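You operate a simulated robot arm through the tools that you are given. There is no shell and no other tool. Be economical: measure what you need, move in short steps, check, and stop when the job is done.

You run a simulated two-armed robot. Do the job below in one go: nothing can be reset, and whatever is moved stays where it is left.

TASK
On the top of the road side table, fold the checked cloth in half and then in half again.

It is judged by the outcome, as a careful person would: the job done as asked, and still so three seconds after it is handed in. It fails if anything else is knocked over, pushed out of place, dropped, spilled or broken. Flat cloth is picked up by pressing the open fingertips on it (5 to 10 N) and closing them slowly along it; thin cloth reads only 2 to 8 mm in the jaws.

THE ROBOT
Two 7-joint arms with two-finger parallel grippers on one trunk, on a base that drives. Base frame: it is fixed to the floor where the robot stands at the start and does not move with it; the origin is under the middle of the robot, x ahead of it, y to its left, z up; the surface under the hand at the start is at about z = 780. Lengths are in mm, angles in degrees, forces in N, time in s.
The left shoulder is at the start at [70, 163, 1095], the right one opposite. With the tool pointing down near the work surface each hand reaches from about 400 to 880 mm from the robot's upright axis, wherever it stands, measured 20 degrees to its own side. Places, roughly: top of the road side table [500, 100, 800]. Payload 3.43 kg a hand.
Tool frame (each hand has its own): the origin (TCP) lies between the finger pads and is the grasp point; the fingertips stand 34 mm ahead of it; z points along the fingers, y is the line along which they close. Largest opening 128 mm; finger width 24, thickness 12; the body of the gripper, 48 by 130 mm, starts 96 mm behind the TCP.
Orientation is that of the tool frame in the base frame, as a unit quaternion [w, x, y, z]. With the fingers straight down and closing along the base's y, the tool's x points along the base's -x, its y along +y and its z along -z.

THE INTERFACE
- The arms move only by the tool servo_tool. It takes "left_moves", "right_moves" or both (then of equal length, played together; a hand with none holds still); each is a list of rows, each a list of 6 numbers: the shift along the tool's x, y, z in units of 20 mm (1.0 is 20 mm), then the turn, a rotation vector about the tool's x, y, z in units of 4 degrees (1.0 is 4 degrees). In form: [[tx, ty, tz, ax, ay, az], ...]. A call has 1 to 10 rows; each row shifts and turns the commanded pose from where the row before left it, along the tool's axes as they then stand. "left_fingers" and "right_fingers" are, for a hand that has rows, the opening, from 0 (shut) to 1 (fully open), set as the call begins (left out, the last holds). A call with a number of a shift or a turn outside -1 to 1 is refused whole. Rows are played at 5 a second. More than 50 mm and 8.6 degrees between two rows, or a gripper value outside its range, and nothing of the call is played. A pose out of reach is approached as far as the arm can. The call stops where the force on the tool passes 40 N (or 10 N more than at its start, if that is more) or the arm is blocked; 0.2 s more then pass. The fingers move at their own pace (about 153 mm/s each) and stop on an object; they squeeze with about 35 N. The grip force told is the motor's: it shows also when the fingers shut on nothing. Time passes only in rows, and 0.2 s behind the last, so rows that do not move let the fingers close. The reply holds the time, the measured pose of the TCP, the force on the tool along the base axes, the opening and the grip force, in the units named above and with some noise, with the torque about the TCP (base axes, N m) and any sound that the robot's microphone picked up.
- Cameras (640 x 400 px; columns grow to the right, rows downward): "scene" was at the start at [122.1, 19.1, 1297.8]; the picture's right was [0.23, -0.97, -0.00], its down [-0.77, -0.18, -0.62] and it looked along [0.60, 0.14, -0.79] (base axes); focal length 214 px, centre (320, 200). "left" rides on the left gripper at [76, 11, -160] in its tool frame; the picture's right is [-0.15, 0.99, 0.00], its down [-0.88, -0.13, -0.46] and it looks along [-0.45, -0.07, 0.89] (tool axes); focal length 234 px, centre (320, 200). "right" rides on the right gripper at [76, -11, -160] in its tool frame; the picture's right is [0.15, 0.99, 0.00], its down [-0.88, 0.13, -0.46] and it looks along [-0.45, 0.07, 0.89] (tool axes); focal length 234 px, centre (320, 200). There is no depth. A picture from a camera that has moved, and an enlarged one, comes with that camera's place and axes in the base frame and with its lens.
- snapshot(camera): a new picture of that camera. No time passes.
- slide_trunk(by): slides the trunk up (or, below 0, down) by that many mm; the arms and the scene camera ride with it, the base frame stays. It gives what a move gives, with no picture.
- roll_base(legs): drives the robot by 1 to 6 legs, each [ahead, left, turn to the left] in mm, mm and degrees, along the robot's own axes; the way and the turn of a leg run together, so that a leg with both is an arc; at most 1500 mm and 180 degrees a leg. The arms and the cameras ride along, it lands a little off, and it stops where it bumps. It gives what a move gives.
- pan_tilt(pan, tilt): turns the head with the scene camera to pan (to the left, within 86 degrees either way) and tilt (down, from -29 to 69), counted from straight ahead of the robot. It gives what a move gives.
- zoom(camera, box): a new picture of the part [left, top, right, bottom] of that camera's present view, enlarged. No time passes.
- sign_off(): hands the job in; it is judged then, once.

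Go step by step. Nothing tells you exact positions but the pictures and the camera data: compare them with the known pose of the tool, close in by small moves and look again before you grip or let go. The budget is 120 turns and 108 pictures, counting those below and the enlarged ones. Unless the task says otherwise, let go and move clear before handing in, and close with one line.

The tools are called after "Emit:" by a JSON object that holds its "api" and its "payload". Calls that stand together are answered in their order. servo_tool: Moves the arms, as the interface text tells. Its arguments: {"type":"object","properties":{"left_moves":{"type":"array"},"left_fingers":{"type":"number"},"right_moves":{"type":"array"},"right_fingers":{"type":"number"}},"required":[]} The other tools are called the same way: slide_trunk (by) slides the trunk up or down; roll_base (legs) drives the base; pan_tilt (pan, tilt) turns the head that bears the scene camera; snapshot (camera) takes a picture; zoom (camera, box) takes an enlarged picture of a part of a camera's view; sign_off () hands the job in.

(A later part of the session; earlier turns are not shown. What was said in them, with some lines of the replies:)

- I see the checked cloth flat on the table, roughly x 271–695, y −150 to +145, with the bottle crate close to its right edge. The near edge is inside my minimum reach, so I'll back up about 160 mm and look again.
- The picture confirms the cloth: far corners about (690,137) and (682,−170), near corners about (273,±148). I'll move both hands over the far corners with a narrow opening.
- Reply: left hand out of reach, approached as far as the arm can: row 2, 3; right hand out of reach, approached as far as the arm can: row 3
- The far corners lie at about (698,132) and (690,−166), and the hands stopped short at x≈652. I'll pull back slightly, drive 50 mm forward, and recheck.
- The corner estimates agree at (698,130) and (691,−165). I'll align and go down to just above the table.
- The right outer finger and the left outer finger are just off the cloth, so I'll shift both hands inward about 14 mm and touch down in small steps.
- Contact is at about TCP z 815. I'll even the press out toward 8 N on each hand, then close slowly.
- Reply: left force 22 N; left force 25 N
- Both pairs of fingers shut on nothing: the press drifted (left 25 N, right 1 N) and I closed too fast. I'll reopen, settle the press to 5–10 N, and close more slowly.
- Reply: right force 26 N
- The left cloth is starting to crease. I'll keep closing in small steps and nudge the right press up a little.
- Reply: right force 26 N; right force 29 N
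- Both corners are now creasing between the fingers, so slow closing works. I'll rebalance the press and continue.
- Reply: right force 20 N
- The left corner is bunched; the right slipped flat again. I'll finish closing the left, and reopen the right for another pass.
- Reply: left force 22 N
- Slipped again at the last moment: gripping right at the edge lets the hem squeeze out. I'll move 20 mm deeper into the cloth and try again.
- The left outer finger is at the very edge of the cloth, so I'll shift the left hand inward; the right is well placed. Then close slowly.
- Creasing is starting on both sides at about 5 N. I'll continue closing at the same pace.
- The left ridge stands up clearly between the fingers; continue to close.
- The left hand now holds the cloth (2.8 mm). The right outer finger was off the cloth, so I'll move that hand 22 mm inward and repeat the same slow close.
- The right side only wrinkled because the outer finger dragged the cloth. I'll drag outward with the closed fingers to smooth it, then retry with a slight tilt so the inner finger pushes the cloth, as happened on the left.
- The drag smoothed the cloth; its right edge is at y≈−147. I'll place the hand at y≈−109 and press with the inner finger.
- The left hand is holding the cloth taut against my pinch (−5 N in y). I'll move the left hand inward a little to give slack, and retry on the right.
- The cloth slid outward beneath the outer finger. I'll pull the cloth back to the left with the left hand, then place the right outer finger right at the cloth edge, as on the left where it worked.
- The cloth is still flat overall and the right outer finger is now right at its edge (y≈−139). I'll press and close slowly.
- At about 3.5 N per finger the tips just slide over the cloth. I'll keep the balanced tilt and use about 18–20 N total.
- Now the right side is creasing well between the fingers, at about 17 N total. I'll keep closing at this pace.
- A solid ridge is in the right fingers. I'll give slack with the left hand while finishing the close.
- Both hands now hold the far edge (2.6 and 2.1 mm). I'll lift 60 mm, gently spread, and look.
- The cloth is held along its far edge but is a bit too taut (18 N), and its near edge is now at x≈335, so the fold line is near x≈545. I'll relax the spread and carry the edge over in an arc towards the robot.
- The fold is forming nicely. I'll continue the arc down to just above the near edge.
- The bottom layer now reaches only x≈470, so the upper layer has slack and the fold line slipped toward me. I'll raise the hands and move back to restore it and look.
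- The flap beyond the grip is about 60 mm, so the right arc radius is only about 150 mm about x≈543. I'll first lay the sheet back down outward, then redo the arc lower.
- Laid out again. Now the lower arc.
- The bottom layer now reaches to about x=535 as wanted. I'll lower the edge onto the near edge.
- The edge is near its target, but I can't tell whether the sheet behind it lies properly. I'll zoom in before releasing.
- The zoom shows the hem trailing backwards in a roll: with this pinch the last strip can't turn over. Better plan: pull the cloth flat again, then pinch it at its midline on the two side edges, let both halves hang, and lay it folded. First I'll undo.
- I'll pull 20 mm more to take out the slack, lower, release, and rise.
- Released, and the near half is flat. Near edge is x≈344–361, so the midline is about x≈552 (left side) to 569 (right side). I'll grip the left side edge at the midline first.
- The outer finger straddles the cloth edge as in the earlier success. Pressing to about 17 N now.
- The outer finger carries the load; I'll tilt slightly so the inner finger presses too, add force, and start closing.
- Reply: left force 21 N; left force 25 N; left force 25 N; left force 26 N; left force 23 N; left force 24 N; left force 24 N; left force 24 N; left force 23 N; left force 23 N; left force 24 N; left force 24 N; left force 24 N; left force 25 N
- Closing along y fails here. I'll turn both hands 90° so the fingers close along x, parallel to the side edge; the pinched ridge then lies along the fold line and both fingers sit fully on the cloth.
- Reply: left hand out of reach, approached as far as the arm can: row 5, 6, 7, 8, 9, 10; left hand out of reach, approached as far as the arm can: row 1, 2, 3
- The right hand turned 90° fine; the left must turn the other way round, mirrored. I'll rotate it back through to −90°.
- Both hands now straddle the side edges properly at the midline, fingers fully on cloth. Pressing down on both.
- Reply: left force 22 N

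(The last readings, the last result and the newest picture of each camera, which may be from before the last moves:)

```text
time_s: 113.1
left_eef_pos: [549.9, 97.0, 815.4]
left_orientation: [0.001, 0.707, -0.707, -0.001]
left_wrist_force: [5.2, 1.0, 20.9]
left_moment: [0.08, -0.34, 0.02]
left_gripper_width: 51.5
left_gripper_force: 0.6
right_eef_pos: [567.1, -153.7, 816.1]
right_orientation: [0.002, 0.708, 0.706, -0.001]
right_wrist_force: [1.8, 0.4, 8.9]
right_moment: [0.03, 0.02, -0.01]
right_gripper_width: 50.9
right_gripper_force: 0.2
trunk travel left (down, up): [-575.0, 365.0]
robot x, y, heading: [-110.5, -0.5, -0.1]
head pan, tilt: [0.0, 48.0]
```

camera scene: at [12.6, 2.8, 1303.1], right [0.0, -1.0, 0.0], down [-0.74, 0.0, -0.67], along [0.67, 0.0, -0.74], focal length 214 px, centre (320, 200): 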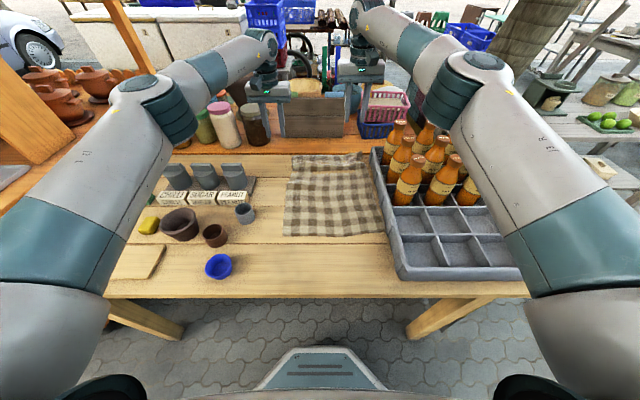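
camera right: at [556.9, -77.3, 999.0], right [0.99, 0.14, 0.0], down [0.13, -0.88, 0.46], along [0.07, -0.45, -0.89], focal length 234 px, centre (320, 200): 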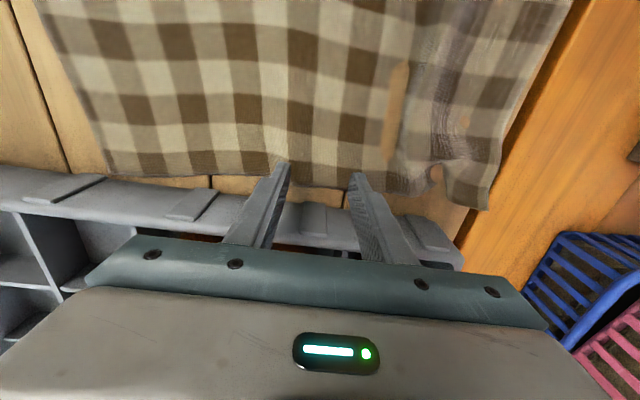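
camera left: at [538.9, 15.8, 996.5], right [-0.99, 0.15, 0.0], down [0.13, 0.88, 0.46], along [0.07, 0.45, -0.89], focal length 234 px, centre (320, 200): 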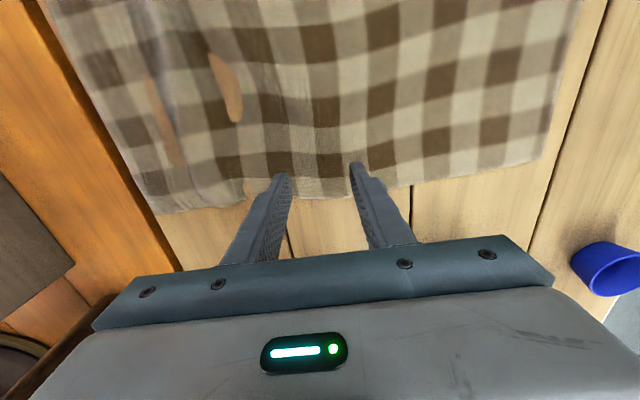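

Emit:
{"api": "servo_tool", "payload": {"left_moves": [[0, 0, 0, 0.03, 0, 0], [0, 0, 0, 0, 0, 0], [0, 0, 0, 0, 0, 0]], "right_moves": [[0, 0, 0.04, 0, 0, 0], [0, 0, 0, 0, 0, 0], [0, 0, 0, 0, 0, 0]]}}

Emit:
{"api": "servo_tool", "payload": {"left_moves": [[0, 0, 0, 0, 0, 0]], "right_moves": [[0, 0, 0, 0, 0, 0]], "left_fingers": 0.37, "right_fingers": 0.37}}

Emit:
{"api": "servo_tool", "payload": {"left_moves": [[0, 0, 0, 0, 0, 0]], "right_moves": [[0, 0, 0, 0, 0, 0]], "left_fingers": 0.34, "right_fingers": 0.34}}

Emit:
{"api": "servo_tool", "payload": {"left_moves": [[0, 0, 0, 0, 0, 0]], "right_moves": [[0, 0, 0, 0, 0, 0]], "left_fingers": 0.31, "right_fingers": 0.31}}

Emit:
{"api": "servo_tool", "payload": {"left_moves": [[0, 0, 0, 0, 0, 0]], "right_moves": [[0, 0, 0, 0, 0, 0]], "left_fingers": 0.28, "right_fingers": 0.28}}

Emit:
{"api": "snapshot", "payload": {"camera": "left"}}

Emit:
{"api": "snapshot", "payload": {"camera": "right"}}

```text
time_s: 113.9
left_eef_pos: [549.0, 95.9, 815.3]
left_orientation: [-0.001, 0.707, -0.707, 0.001]
left_wrist_force: [4.6, 0.3, 17.9]
left_moment: [0.1, -0.1, -0.05]
left_gripper_width: 50.9
left_gripper_force: 0.2
right_eef_pos: [566.3, -153.7, 815.1]
right_orientation: [0.002, 0.709, 0.706, 0.001]
right_wrist_force: [4.4, 0.1, 21.5]
right_moment: [0.09, 0.27, -0.07]
right_gripper_width: 49.8
right_gripper_force: 0.1
trunk travel left (down, up): [-575.0, 365.0]
robot x, y, heading: [-115.2, -2.1, -0.1]
head pan, tilt: [0.0, 48.0]
```

```text
time_s: 114.3
left_eef_pos: [547.7, 96.2, 815.9]
left_orientation: [0.001, -0.706, 0.708, -0.001]
left_wrist_force: [-1.3, -0.2, 15.5]
left_moment: [0.04, 0.06, 0.01]
left_gripper_width: 45.6
left_gripper_force: 0.1
right_eef_pos: [565.5, -154.4, 816.5]
right_orientation: [0.002, 0.708, 0.706, 0.001]
right_wrist_force: [2.4, 0.2, 22.9]
right_moment: [0.09, 0.27, 0.03]
right_gripper_width: 44.6
right_gripper_force: 0.2
trunk travel left (down, up): [-575.0, 365.0]
robot x, y, heading: [-112.6, 3.9, 0.1]
head pan, tilt: [0.0, 48.0]
```

```text
time_s: 114.7
left_eef_pos: [548.0, 95.6, 816.2]
left_orientation: [0.0, 0.707, -0.707, 0.0]
left_wrist_force: [-0.6, 0.1, 12.2]
left_moment: [0.01, 0.02, -0.04]
left_gripper_width: 41.7
left_gripper_force: 0.0
right_eef_pos: [565.0, -154.1, 816.1]
right_orientation: [0.001, 0.708, 0.706, 0.001]
right_wrist_force: [-0.2, 0.3, 24.8]
right_moment: [0.07, 0.37, 0.02]
right_gripper_width: 44.5
right_gripper_force: 0.9
trunk travel left (down, up): [-575.0, 365.0]
robot x, y, heading: [-115.2, -1.5, -0.3]
head pan, tilt: [0.0, 48.0]
```

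```text
time_s: 115.1
left_eef_pos: [549.0, 96.3, 815.2]
left_orientation: [-0.001, 0.707, -0.707, -0.001]
left_wrist_force: [-1.2, -0.8, 10.2]
left_moment: [0.0, 0.03, 0.0]
left_gripper_width: 38.3
left_gripper_force: 0.0
right_eef_pos: [566.3, -153.7, 815.2]
right_orientation: [0.001, 0.707, 0.707, 0.0]
right_wrist_force: [1.0, 0.1, 26.4]
right_moment: [0.11, 0.33, 0.0]
right_gripper_width: 38.6
right_gripper_force: 0.0
trunk travel left (down, up): [-575.0, 365.0]
robot x, y, heading: [-114.2, -0.5, -0.1]
head pan, tilt: [0.0, 48.0]
```

```text
time_s: 115.5
left_eef_pos: [549.4, 95.9, 816.4]
left_orientation: [0.0, -0.707, 0.708, 0.0]
left_wrist_force: [-0.4, -2.5, 8.9]
left_moment: [-0.03, 0.06, 0.0]
left_gripper_width: 34.7
left_gripper_force: 0.0
right_eef_pos: [566.8, -153.8, 816.4]
right_orientation: [0.002, 0.707, 0.707, 0.001]
right_wrist_force: [2.0, 1.5, 28.4]
right_moment: [0.15, 0.25, -0.01]
right_gripper_width: 34.8
right_gripper_force: 0.1
trunk travel left (down, up): [-575.0, 365.0]
robot x, y, heading: [-120.3, 0.4, 0.2]
head pan, tilt: [0.0, 48.0]
```

```text
29 pictures are left
camera left: at [538.0, 21.9, 976.2], right [-0.99, 0.15, 0.0], down [0.13, 0.88, 0.46], along [0.07, 0.45, -0.89], focal length 234 px, centre (320, 200)
```

left: 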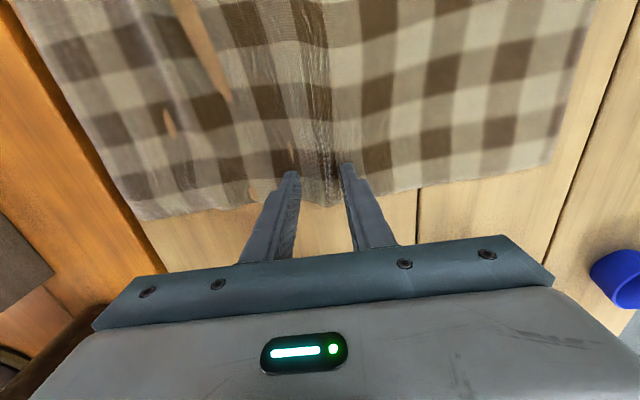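

```text
28 pictures are left
camera right: at [553.8, -77.6, 975.7], right [0.99, 0.14, 0.0], down [0.13, -0.88, 0.46], along [0.07, -0.45, -0.89], focal length 234 px, centre (320, 200)
```

right: 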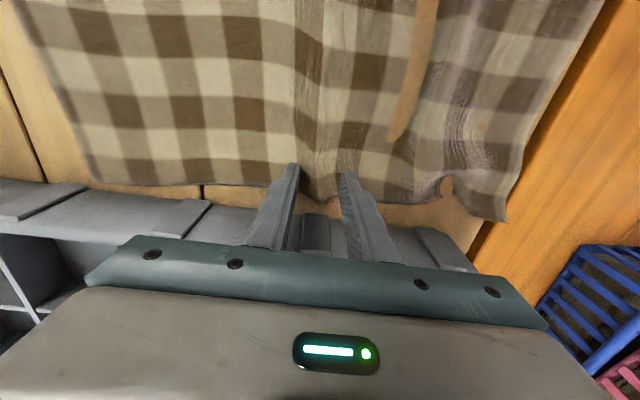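

Ridges form on both sides, right along the intended fold line. Continue closing with a small force trim.

Emit:
{"api": "servo_tool", "payload": {"left_moves": [[0, 0, 0.03, 0, 0, 0]], "right_moves": [[0, 0, -0.02, 0, 0, 0]], "left_fingers": 0.25, "right_fingers": 0.25}}

Emit:
{"api": "servo_tool", "payload": {"left_moves": [[0, 0, 0.01, 0, 0, 0]], "right_moves": [[0, 0, -0.01, 0, 0, 0]], "left_fingers": 0.22, "right_fingers": 0.22}}

Emit:
{"api": "servo_tool", "payload": {"left_moves": [[0, 0, 0.01, 0, 0, 0]], "right_moves": [[0, 0, -0.01, 0, 0, 0]], "left_fingers": 0.19, "right_fingers": 0.19}}

Emit:
{"api": "servo_tool", "payload": {"left_moves": [[0, 0, 0.01, 0, 0, 0]], "right_moves": [[0, 0, 0, 0, 0, 0]], "left_fingers": 0.16, "right_fingers": 0.16}}

Emit:
{"api": "snapshot", "payload": {"camera": "left"}}

Emit:
{"api": "snapshot", "payload": {"camera": "right"}}

```text
time_s: 115.9
left_eef_pos: [548.0, 96.5, 815.5]
left_orientation: [0.0, 0.707, -0.707, 0.001]
left_wrist_force: [0.5, -0.2, 12.8]
left_moment: [0.03, 0.08, 0.03]
left_gripper_width: 30.7
left_gripper_force: 0.1
right_eef_pos: [566.1, -153.8, 815.0]
right_orientation: [0.002, 0.708, 0.707, 0.001]
right_wrist_force: [3.5, 1.1, 27.8]
right_moment: [0.16, 0.19, -0.02]
right_gripper_width: 30.8
right_gripper_force: 0.0
trunk travel left (down, up): [-575.0, 365.0]
robot x, y, heading: [-112.2, 0.8, -0.3]
head pan, tilt: [0.0, 48.0]
```

```text
time_s: 116.3
left_eef_pos: [548.5, 96.6, 815.0]
left_orientation: [0.0, -0.707, 0.708, -0.001]
left_wrist_force: [-1.0, -4.0, 15.8]
left_moment: [-0.03, 0.11, 0.06]
left_gripper_width: 26.6
left_gripper_force: 0.0
right_eef_pos: [565.0, -153.7, 814.8]
right_orientation: [0.002, 0.707, 0.707, 0.001]
right_wrist_force: [4.5, 2.9, 27.0]
right_moment: [0.26, 0.14, -0.04]
right_gripper_width: 27.3
right_gripper_force: 0.0
trunk travel left (down, up): [-575.0, 365.0]
robot x, y, heading: [-116.8, 2.8, -0.1]
head pan, tilt: [0.0, 48.0]
```

```text
time_s: 116.7
left_eef_pos: [548.7, 96.6, 815.8]
left_orientation: [-0.001, 0.707, -0.707, 0.0]
left_wrist_force: [-0.3, -1.3, 18.3]
left_moment: [0.05, 0.13, 0.02]
left_gripper_width: 22.2
left_gripper_force: 0.1
right_eef_pos: [564.2, -153.3, 816.2]
right_orientation: [0.002, 0.708, 0.706, 0.001]
right_wrist_force: [3.9, 2.2, 25.7]
right_moment: [0.26, 0.07, -0.08]
right_gripper_width: 23.6
right_gripper_force: 0.1
trunk travel left (down, up): [-575.0, 365.0]
robot x, y, heading: [-117.2, 5.1, -0.4]
head pan, tilt: [0.0, 48.0]
```

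```text
time_s: 117.1
left_eef_pos: [549.1, 96.9, 815.2]
left_orientation: [0.0, 0.707, -0.707, -0.001]
left_wrist_force: [-0.1, -0.5, 21.2]
left_moment: [0.06, 0.08, 0.01]
left_gripper_width: 18.1
left_gripper_force: 0.0
right_eef_pos: [563.9, -152.8, 815.8]
right_orientation: [0.001, 0.708, 0.706, 0.001]
right_wrist_force: [3.2, 2.2, 24.3]
right_moment: [0.29, 0.07, -0.03]
right_gripper_width: 18.8
right_gripper_force: 0.0
trunk travel left (down, up): [-575.0, 365.0]
robot x, y, heading: [-113.1, -2.6, -0.2]
head pan, tilt: [0.0, 48.0]
```

```text
27 pictures are left
camera left: at [537.5, 21.9, 976.0], right [-0.99, 0.15, 0.0], down [0.13, 0.88, 0.46], along [0.07, 0.45, -0.89], focal length 234 px, centre (320, 200)
```

left: 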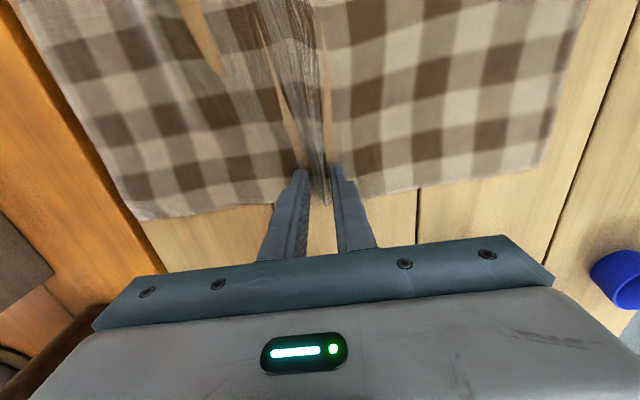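

```text
26 pictures are left
camera right: at [552.4, -77.0, 975.8], right [0.99, 0.14, 0.0], down [0.13, -0.88, 0.46], along [0.07, -0.45, -0.89], focal length 234 px, centre (320, 200)
```

right: 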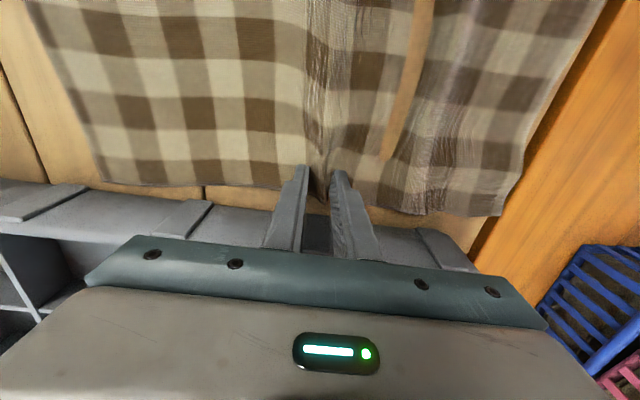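

Excellent ridges in both hands. Finish closing.

Emit:
{"api": "servo_tool", "payload": {"left_moves": [[0, 0, -0.01, 0, 0, 0]], "right_moves": [[0, 0, -0.01, 0, 0, 0]], "left_fingers": 0.13, "right_fingers": 0.13}}

Emit:
{"api": "servo_tool", "payload": {"left_moves": [[0, 0, -0.01, 0, 0, 0]], "right_moves": [[0, 0, -0.01, 0, 0, 0]], "left_fingers": 0.1, "right_fingers": 0.1}}

Emit:
{"api": "servo_tool", "payload": {"left_moves": [[0, 0, -0.01, 0, 0, 0]], "right_moves": [[0, 0, -0.01, 0, 0, 0]], "left_fingers": 0.07, "right_fingers": 0.07}}

Emit:
{"api": "servo_tool", "payload": {"left_moves": [[0, 0, -0.01, 0, 0, 0]], "right_moves": [[0, 0, -0.01, 0, 0, 0]], "left_fingers": 0.04, "right_fingers": 0.04}}

Emit:
{"api": "servo_tool", "payload": {"left_moves": [[0, 0, 0, 0, 0, 0], [0, 0, 0, 0, 0, 0]], "right_moves": [[0, 0, 0, 0, 0, 0], [0, 0, 0, 0, 0, 0]], "left_fingers": 0, "right_fingers": 0}}

```text
time_s: 117.5
left_eef_pos: [548.7, 96.4, 814.9]
left_orientation: [0.001, -0.707, 0.707, -0.001]
left_wrist_force: [0.0, -0.6, 21.1]
left_moment: [0.07, 0.07, 0.0]
left_gripper_width: 14.3
left_gripper_force: 0.0
right_eef_pos: [563.7, -152.7, 815.9]
right_orientation: [0.002, 0.708, 0.707, 0.001]
right_wrist_force: [0.1, 2.9, 24.3]
right_moment: [0.28, 0.17, -0.02]
right_gripper_width: 15.7
right_gripper_force: 0.1
trunk travel left (down, up): [-575.0, 365.0]
robot x, y, heading: [-113.3, -1.7, -0.1]
head pan, tilt: [0.0, 48.0]
```

```text
time_s: 117.9
left_eef_pos: [549.1, 95.6, 815.3]
left_orientation: [0.0, -0.707, 0.707, -0.001]
left_wrist_force: [-1.8, 2.0, 22.1]
left_moment: [0.16, 0.08, 0.01]
left_gripper_width: 10.4
left_gripper_force: 0.0
right_eef_pos: [563.8, -153.0, 814.7]
right_orientation: [0.002, 0.708, 0.707, 0.0]
right_wrist_force: [-0.4, 1.3, 18.5]
right_moment: [-0.01, 0.13, 0.03]
right_gripper_width: 13.2
right_gripper_force: 0.5
trunk travel left (down, up): [-575.0, 365.0]
robot x, y, heading: [-115.7, -2.9, -0.4]
head pan, tilt: [0.0, 48.0]
```

```text
time_s: 118.3
left_eef_pos: [548.3, 94.5, 815.5]
left_orientation: [0.0, 0.707, -0.707, 0.001]
left_wrist_force: [-0.4, 1.1, 22.4]
left_moment: [0.08, 0.07, 0.01]
left_gripper_width: 6.6
left_gripper_force: 0.0
right_eef_pos: [565.2, -153.5, 815.9]
right_orientation: [0.002, 0.708, 0.706, 0.0]
right_wrist_force: [0.6, 1.2, 14.1]
right_moment: [-0.08, 0.05, 0.0]
right_gripper_width: 9.0
right_gripper_force: 0.5
trunk travel left (down, up): [-575.0, 365.0]
robot x, y, heading: [-116.0, 0.7, -0.3]
head pan, tilt: [0.0, 48.0]
```

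```text
time_s: 118.7
left_eef_pos: [549.8, 95.6, 814.6]
left_orientation: [0.0, -0.706, 0.708, 0.001]
left_wrist_force: [-3.3, -1.0, 18.2]
left_moment: [0.02, 0.11, 0.02]
left_gripper_width: 4.1
left_gripper_force: 0.1
right_eef_pos: [564.5, -154.1, 815.5]
right_orientation: [0.001, 0.708, 0.706, 0.0]
right_wrist_force: [-2.6, 0.2, 11.4]
right_moment: [0.05, 0.11, 0.03]
right_gripper_width: 5.8
right_gripper_force: 1.0
trunk travel left (down, up): [-575.0, 365.0]
robot x, y, heading: [-116.9, -1.8, 0.1]
head pan, tilt: [0.0, 48.0]
```

```text
time_s: 119.3
left_eef_pos: [549.5, 95.7, 816.2]
left_orientation: [0.0, -0.707, 0.707, 0.0]
left_wrist_force: [-3.5, -1.1, 16.6]
left_moment: [0.0, 0.14, 0.01]
left_gripper_width: 2.9
left_gripper_force: 35.1
right_eef_pos: [565.6, -153.8, 815.7]
right_orientation: [0.0, 0.708, 0.706, 0.0]
right_wrist_force: [-1.8, -0.1, 9.4]
right_moment: [0.0, 0.09, 0.04]
right_gripper_width: 2.2
right_gripper_force: 35.3
trunk travel left (down, up): [-575.0, 365.0]
robot x, y, heading: [-113.8, -2.2, 0.1]
head pan, tilt: [0.0, 48.0]
```

Both hands hold the midline (2.9 and 2.2 mm). Lifting straight up so that both halves hang.

Emit:
{"api": "servo_tool", "payload": {"left_moves": [[0, 0, -1, 0, 0, 0], [0, 0, -1, 0, 0, 0], [0, 0, -1, 0, 0, 0], [0, 0, -1, 0, 0, 0], [0, 0, -1, 0, 0, 0], [0, 0, -1, 0, 0, 0], [0, 0, -1, 0, 0, 0], [0, 0, -1, 0, 0, 0], [0, 0, -1, 0, 0, 0], [0, 0, -1, 0, 0, 0]], "right_moves": [[0, 0, -1, 0, 0, 0], [0, 0, -1, 0, 0, 0], [0, 0, -1, 0, 0, 0], [0, 0, -1, 0, 0, 0], [0, 0, -1, 0, 0, 0], [0, 0, -1, 0, 0, 0], [0, 0, -1, 0, 0, 0], [0, 0, -1, 0, 0, 0], [0, 0, -1, 0, 0, 0], [0, 0, -1, 0, 0, 0]]}}

Emit:
{"api": "snapshot", "payload": {"camera": "scene"}}

```text
time_s: 121.5
left_eef_pos: [550.9, 97.6, 1012.8]
left_orientation: [0.0, -0.707, 0.707, 0.0]
left_wrist_force: [0.5, 0.0, 0.2]
left_moment: [0.0, -0.02, 0.0]
left_gripper_width: 2.6
left_gripper_force: 35.5
right_eef_pos: [567.3, -151.5, 1015.8]
right_orientation: [0.001, 0.708, 0.707, -0.001]
right_wrist_force: [-0.6, 0.4, -0.1]
right_moment: [-0.03, 0.01, 0.01]
right_gripper_width: 2.5
right_gripper_force: 35.3
trunk travel left (down, up): [-575.0, 365.0]
robot x, y, heading: [-111.2, 1.0, -0.2]
head pan, tilt: [0.0, 48.0]
```

```text
25 pictures are left
camera scene: at [12.3, 1.7, 1303.1], right [0.0, -1.0, 0.0], down [-0.74, 0.0, -0.67], along [0.67, 0.0, -0.74], focal length 214 px, centre (320, 200)
```

scene: 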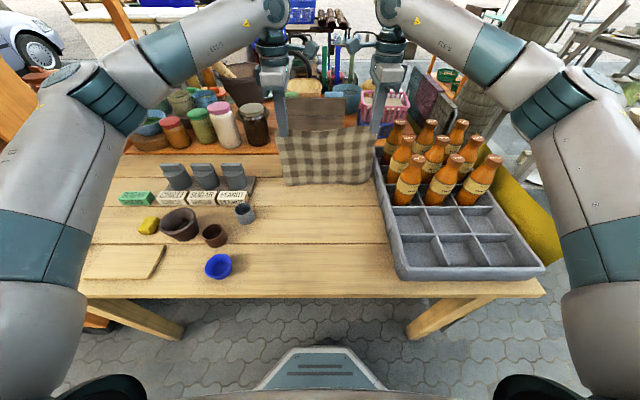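

A clean hanging fold. I'll shift both hands 30 mm left away from the crate, then lay the cloth down by lowering while drawing towards the robot.

Emit:
{"api": "servo_tool", "payload": {"left_moves": [[0, 0, -0.5, 0, 0, 0], [-0.85, 0, 0, 0, 0, 0], [-0.85, 0, 0, 0, 0, 0], [0, 0, 0.5, 0, 0, 0], [0, 0, 0, 0, 0, 0], [0, 0.8, 1, 0, 0, 0], [0, 1, 1, 0, 0, 0], [0, 1, 1, 0, 0, 0], [0, 1, 1, 0, 0, 0], [0, 1, 1, 0, 0, 0]], "right_moves": [[0, 0, -0.5, 0, 0, 0], [0.7, 0, 0, 0, 0, 0], [0.7, 0, 0, 0, 0, 0], [0, 0, 0.5, 0, 0, 0], [0, 0, 0, 0, 0, 0], [0, -0.8, 1, 0, 0, 0], [0, -1, 1, 0, 0, 0], [0, -1, 1, 0, 0, 0], [0, -1, 1, 0, 0, 0], [0, -1, 1, 0, 0, 0]]}}

Emit:
{"api": "snapshot", "payload": {"camera": "scene"}}

```text
time_s: 123.7
left_eef_pos: [456.2, 130.7, 912.8]
left_orientation: [-0.001, -0.707, 0.708, 0.001]
left_wrist_force: [-0.1, -2.1, -0.1]
left_moment: [-0.07, 0.03, -0.02]
left_gripper_width: 2.6
left_gripper_force: 35.0
right_eef_pos: [471.0, -123.0, 914.2]
right_orientation: [0.001, 0.708, 0.706, -0.001]
right_wrist_force: [0.2, 1.3, 0.5]
right_moment: [0.02, 0.0, -0.01]
right_gripper_width: 2.5
right_gripper_force: 34.5
trunk travel left (down, up): [-575.0, 365.0]
robot x, y, heading: [-114.2, -0.1, -0.0]
head pan, tilt: [0.0, 48.0]
```

```text
24 pictures are left
camera scene: at [12.9, 2.1, 1303.2], right [0.0, -1.0, 0.0], down [-0.74, 0.0, -0.67], along [0.67, 0.0, -0.74], focal length 214 px, centre (320, 200)
```

scene: 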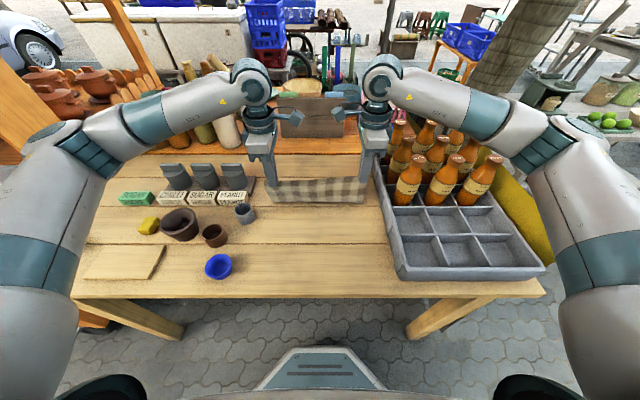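

Laying well. Continue down to near the table.

Emit:
{"api": "servo_tool", "payload": {"left_moves": [[0, 1, 1, 0, 0, 0], [0, 1, 1, 0, 0, 0], [0, 1, 1, 0, 0, 0], [0, 1, 0.9, 0, 0, 0], [0, 0.7, 0.5, 0, 0, 0], [0, 0, 0, 0, 0, 0]], "right_moves": [[0, -1, 1, 0, 0, 0], [0, -1, 1, 0, 0, 0], [0, -1, 1, 0, 0, 0], [0, -1, 0.9, 0, 0, 0], [0, -0.7, 0.5, 0, 0, 0], [0, 0, 0, 0, 0, 0]]}}

Emit:
{"api": "snapshot", "payload": {"camera": "scene"}}

Emit:
{"api": "zoom", "payload": {"camera": "scene", "box": [240, 150, 400, 250]}}

```text
time_s: 125.1
left_eef_pos: [361.4, 129.7, 824.6]
left_orientation: [0.001, 0.707, -0.707, -0.001]
left_wrist_force: [1.0, -3.0, 1.5]
left_moment: [-0.06, -0.05, 0.02]
left_gripper_width: 3.0
left_gripper_force: 34.7
right_eef_pos: [376.8, -124.2, 826.0]
right_orientation: [0.001, 0.708, 0.706, 0.0]
right_wrist_force: [0.0, 2.9, 0.5]
right_moment: [0.02, -0.03, 0.03]
right_gripper_width: 2.7
right_gripper_force: 35.1
trunk travel left (down, up): [-575.0, 365.0]
robot x, y, heading: [-116.4, -0.0, -0.2]
head pan, tilt: [0.0, 48.0]
```

```text
23 pictures are left
camera scene: at [13.0, 1.7, 1303.1], right [0.0, -1.0, 0.0], down [-0.74, 0.0, -0.67], along [0.67, 0.0, -0.74], focal length 214 px, centre (320, 200)
```

scene: 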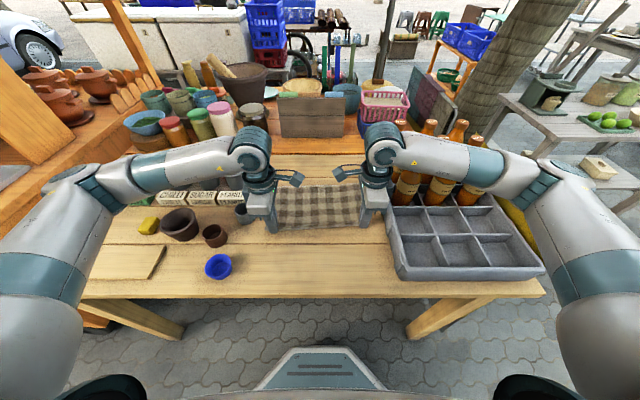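

```text
4.00 times, centred on (320, 200) of scene
camera zoom: at [13.0, 1.7, 1303.1], right [0.0, -1.0, 0.0], down [-0.74, 0.0, -0.67], along [0.67, 0.0, -0.74], focal length 858 px, centre (320, 200)
```

zoom: 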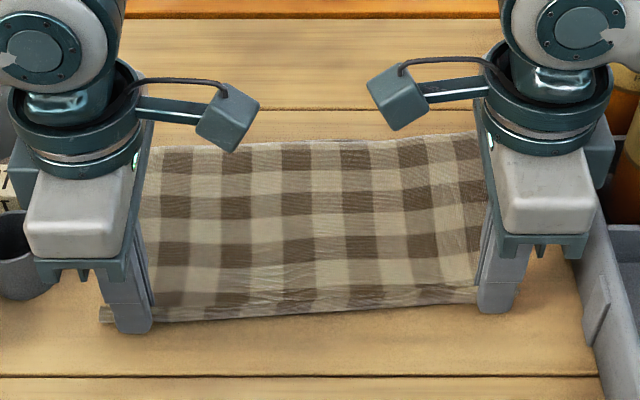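

A neat first fold: open edges at x≈544–564, folded edge in my hands at x≈361–377. For the second half-fold I'll carry the folded edge, without letting go, over to the open edges in a low arc.

Emit:
{"api": "servo_tool", "payload": {"left_moves": [[0, -0.3, -1, 0, 0, 0], [0, -0.5, -1, 0, 0, 0], [0, -0.75, -0.9, 0, 0, 0], [0, -1, -0.6, 0, 0, 0], [0, -1, -0.3, 0, 0, 0], [0, -1, -0.1, 0, 0, 0], [0, -1, 0.15, 0, 0, 0]], "right_moves": [[0, 0.3, -1, 0, 0, 0], [0, 0.5, -1, 0, 0, 0], [0, 0.75, -0.9, 0, 0, 0], [0, 1, -0.6, 0, 0, 0], [0, 1, -0.3, 0, 0, 0], [0, 1, -0.1, 0, 0, 0], [0, 1, 0.15, 0, 0, 0]]}}

Emit:
{"api": "zoom", "payload": {"camera": "scene", "box": [240, 140, 400, 240]}}

Emit:
{"api": "snapshot", "payload": {"camera": "left"}}

```text
time_s: 126.7
left_eef_pos: [473.8, 129.5, 898.6]
left_orientation: [-0.001, -0.706, 0.708, 0.001]
left_wrist_force: [0.5, -2.0, 0.5]
left_moment: [-0.08, 0.0, -0.01]
left_gripper_width: 2.7
left_gripper_force: 35.3
right_eef_pos: [489.9, -125.3, 901.4]
right_orientation: [0.0, 0.708, 0.706, -0.001]
right_wrist_force: [-0.4, 2.5, -0.4]
right_moment: [0.03, 0.01, 0.02]
right_gripper_width: 2.6
right_gripper_force: 34.7
trunk travel left (down, up): [-575.0, 365.0]
robot x, y, heading: [-120.1, -3.8, -0.0]
head pan, tilt: [0.0, 48.0]
```

```text
4.00 times, centred on (320, 190) of scene
camera zoom: at [14.0, 1.5, 1302.9], right [0.0, -1.0, 0.0], down [-0.74, 0.0, -0.67], along [0.67, 0.0, -0.74], focal length 858 px, centre (320, 240)
```

zoom: 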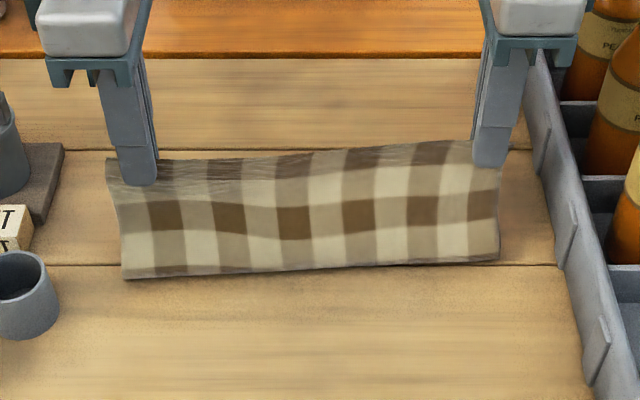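

```text
20 pictures are left
camera left: at [462.8, 54.7, 1059.9], right [-0.99, 0.15, 0.0], down [0.13, 0.88, 0.46], along [0.06, 0.45, -0.89], focal length 234 px, centre (320, 200)
```

left: 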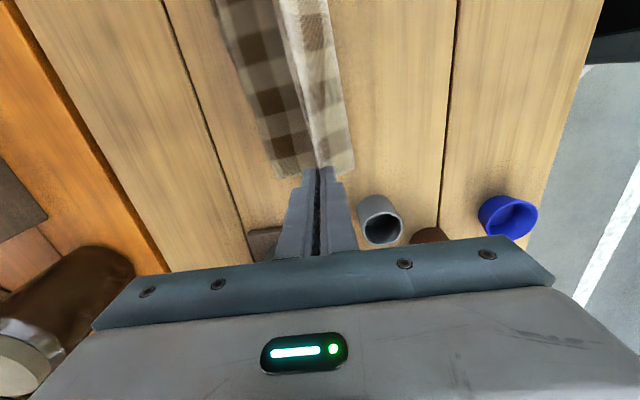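

The second crease lies at x≈455, as intended. I'll finish laying the edge on the open edges.

Emit:
{"api": "servo_tool", "payload": {"left_moves": [[0, -1, 0.5, 0, 0, 0], [0, -1, 0.8, 0, 0, 0], [0, -0.85, 0.9, 0, 0, 0], [0, -0.5, 0.9, 0, 0, 0], [0, -0.2, 0.7, 0, 0, 0], [0, 0, 0, 0, 0, 0]], "right_moves": [[0, 1, 0.5, 0, 0, 0], [0, 1, 0.8, 0, 0, 0], [0, 0.85, 0.9, 0, 0, 0], [0, 0.5, 0.9, 0, 0, 0], [0, 0.2, 0.8, 0, 0, 0], [0, 0, 0, 0, 0, 0]]}}

Emit:
{"api": "zoom", "payload": {"camera": "scene", "box": [240, 140, 400, 240]}}

Emit:
{"api": "snapshot", "payload": {"camera": "left"}}

Emit:
{"api": "snapshot", "payload": {"camera": "right"}}

```text
time_s: 128.1
left_eef_pos: [543.1, 128.6, 824.9]
left_orientation: [-0.001, -0.707, 0.707, 0.001]
left_wrist_force: [0.7, -2.4, 1.3]
left_moment: [-0.09, 0.0, 0.03]
left_gripper_width: 2.9
left_gripper_force: 35.0
right_eef_pos: [559.5, -126.5, 822.9]
right_orientation: [0.0, 0.708, 0.706, -0.001]
right_wrist_force: [0.8, 2.0, 1.4]
right_moment: [0.05, 0.04, -0.03]
right_gripper_width: 2.5
right_gripper_force: 35.1
trunk travel left (down, up): [-575.0, 365.0]
robot x, y, heading: [-113.7, 0.8, -0.3]
head pan, tilt: [0.0, 48.0]
```

```text
4.00 times, centred on (320, 190) of scene
camera zoom: at [12.6, 1.6, 1303.2], right [0.0, -1.0, 0.0], down [-0.74, 0.0, -0.67], along [0.67, 0.0, -0.74], focal length 858 px, centre (320, 240)
```

zoom: 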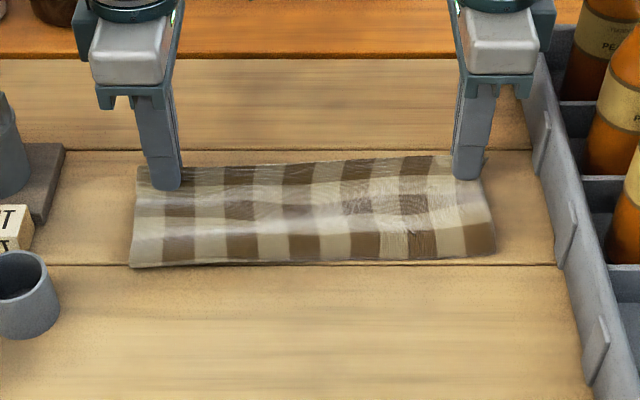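

```text
18 pictures are left
camera left: at [533.2, 54.0, 985.6], right [-0.99, 0.15, 0.0], down [0.13, 0.88, 0.46], along [0.07, 0.45, -0.89], focal length 234 px, centre (320, 200)
```

left: 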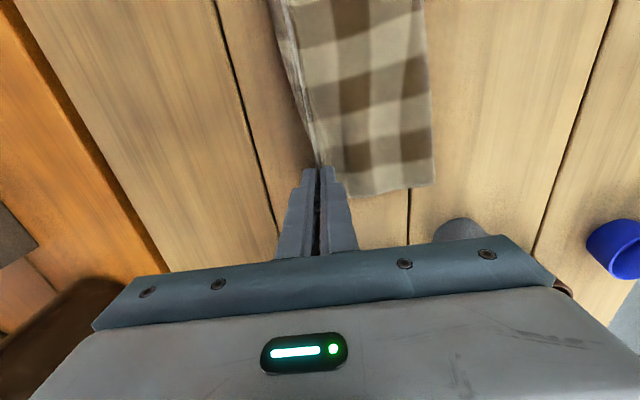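

```text
17 pictures are left
camera right: at [547.8, -50.3, 982.9], right [0.99, 0.14, 0.0], down [0.13, -0.88, 0.46], along [0.07, -0.45, -0.89], focal length 234 px, centre (320, 200)
```

right: 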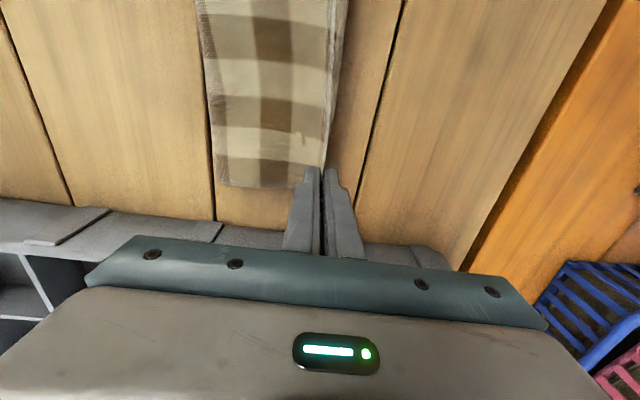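

The cloth is now a neat four-layer strip. I'll lower the last few millimetres, open slightly, and rise straight up.

Emit:
{"api": "servo_tool", "payload": {"left_moves": [[0, 0, 0.15, 0, 0, 0], [0, 0, 0.1, 0, 0, 0], [0, 0, 0, 0, 0, 0]], "right_moves": [[0, 0, 0.1, 0, 0, 0], [0, 0, 0.05, 0, 0, 0], [0, 0, 0, 0, 0, 0]]}}

Emit:
{"api": "servo_tool", "payload": {"left_moves": [[0, 0, 0, 0, 0, 0], [0, 0, 0, 0, 0, 0], [0, 0, -0.3, 0, 0, 0], [0, 0, -0.6, 0, 0, 0], [0, 0, -1, 0, 0, 0], [0, 0, -1, 0, 0, 0], [0, 0, -1, 0, 0, 0], [0, 0, -1, 0, 0, 0]], "right_moves": [[0, 0, 0, 0, 0, 0], [0, 0, 0, 0, 0, 0], [0, 0, -0.3, 0, 0, 0], [0, 0, -0.6, 0, 0, 0], [0, 0, -1, 0, 0, 0], [0, 0, -1, 0, 0, 0], [0, 0, -1, 0, 0, 0], [0, 0, -1, 0, 0, 0]], "left_fingers": 0.15, "right_fingers": 0.15}}

Emit:
{"api": "zoom", "payload": {"camera": "scene", "box": [240, 140, 400, 240]}}

Emit:
{"api": "snapshot", "payload": {"camera": "left"}}

```text
time_s: 128.9
left_eef_pos: [543.6, 129.7, 819.6]
left_orientation: [0.0, -0.707, 0.707, 0.001]
left_wrist_force: [1.2, -1.5, 1.8]
left_moment: [-0.07, 0.04, -0.01]
left_gripper_width: 2.4
left_gripper_force: 35.0
right_eef_pos: [559.1, -125.5, 820.5]
right_orientation: [0.0, 0.708, 0.706, 0.0]
right_wrist_force: [0.3, 1.6, 2.5]
right_moment: [0.06, 0.05, 0.0]
right_gripper_width: 2.6
right_gripper_force: 35.2
trunk travel left (down, up): [-575.0, 365.0]
robot x, y, heading: [-114.6, 0.2, -0.2]
head pan, tilt: [0.0, 48.0]
```

```text
time_s: 130.7
left_eef_pos: [541.2, 128.1, 915.2]
left_orientation: [-0.001, -0.707, 0.707, 0.0]
left_wrist_force: [0.2, 0.2, 0.4]
left_moment: [-0.04, -0.03, -0.02]
left_gripper_width: 19.2
left_gripper_force: 0.1
right_eef_pos: [559.0, -125.6, 917.8]
right_orientation: [0.0, 0.707, 0.707, 0.0]
right_wrist_force: [0.3, 0.2, 0.0]
right_moment: [0.01, -0.03, 0.01]
right_gripper_width: 19.3
right_gripper_force: 0.0
trunk travel left (down, up): [-575.0, 365.0]
robot x, y, heading: [-114.6, 4.6, 0.1]
head pan, tilt: [0.0, 48.0]
```

```text
4.00 times, centred on (320, 190) of scene
camera zoom: at [12.1, 1.6, 1303.1], right [0.0, -1.0, 0.0], down [-0.74, 0.0, -0.67], along [0.67, 0.0, -0.74], focal length 858 px, centre (320, 240)
```

zoom: 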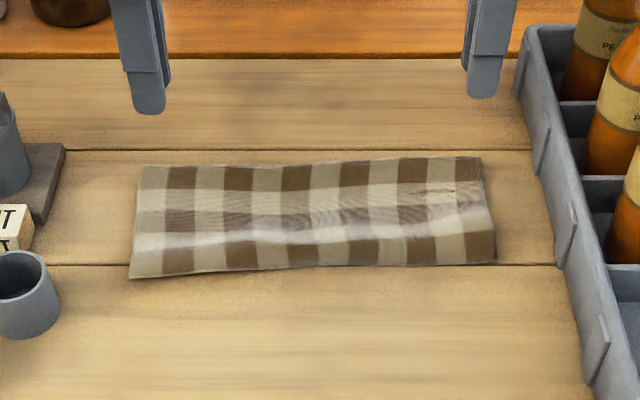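

```text
15 pictures are left
camera left: at [531.4, 53.3, 1076.6], right [-0.99, 0.15, 0.0], down [0.13, 0.88, 0.46], along [0.07, 0.45, -0.89], focal length 234 px, centre (320, 200)
```

left: 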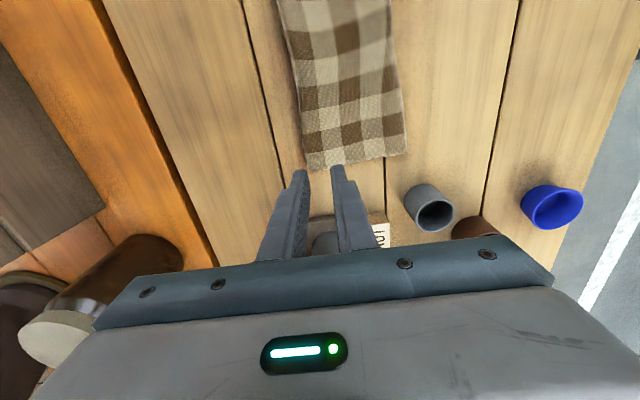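

The cloth lies as a neat quarter-size strip with edges aligned. I'll move the hands clear and check the whole scene once.

Emit:
{"api": "servo_tool", "payload": {"left_moves": [[0, 0, -1, 0, 0, 0], [0, 0, -1, 0, 0, 0], [0, 0, -1, 0, 0, 0], [0, 0, -1, 0, 0, 0], [0, 0, 0, 0, 0, 0], [0, 0, 0, 0, 0, 0]], "right_moves": [[0, 0, -1, 0, 0, 0], [0, 0, -1, 0, 0, 0], [0, 0, -1, 0, 0, 0], [0, 0, -1, 0, 0, 0], [0, 0, 0, 0, 0, 0], [0, 0, 0, 0, 0, 0]]}}

Emit:
{"api": "snapshot", "payload": {"camera": "scene"}}

```text
time_s: 132.1
left_eef_pos: [543.1, 128.0, 996.1]
left_orientation: [0.002, 0.707, -0.707, 0.0]
left_wrist_force: [0.2, 0.9, 0.3]
left_moment: [-0.01, 0.04, 0.0]
left_gripper_width: 19.4
left_gripper_force: 0.2
right_eef_pos: [557.8, -123.5, 997.5]
right_orientation: [0.001, 0.707, 0.707, -0.001]
right_wrist_force: [0.4, 0.9, 0.8]
right_moment: [-0.02, 0.01, -0.02]
right_gripper_width: 19.1
right_gripper_force: 0.0
trunk travel left (down, up): [-575.0, 365.0]
robot x, y, heading: [-118.1, 0.3, -0.3]
head pan, tilt: [0.0, 48.0]
```

```text
14 pictures are left
camera scene: at [12.6, 1.6, 1303.1], right [0.0, -1.0, 0.0], down [-0.74, 0.0, -0.67], along [0.67, 0.0, -0.74], focal length 214 px, centre (320, 200)
```

scene: 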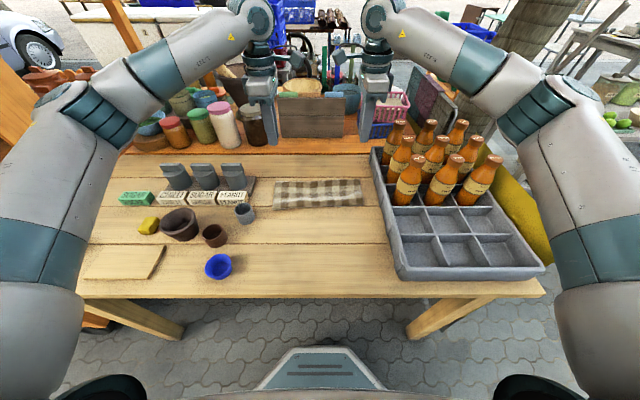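

The cloth lies folded on the table, everything else is where it was, and both hands are clear. Handing in.

Emit:
{"api": "sign_off", "payload": {}}

```text
The job is handed in.
```

The checked cloth is folded in half and then in half again on the table top. Both folds run the same way, so it lies as a flat strip about 95 by 290 mm, and the last picture shows nothing else knocked over or moved.
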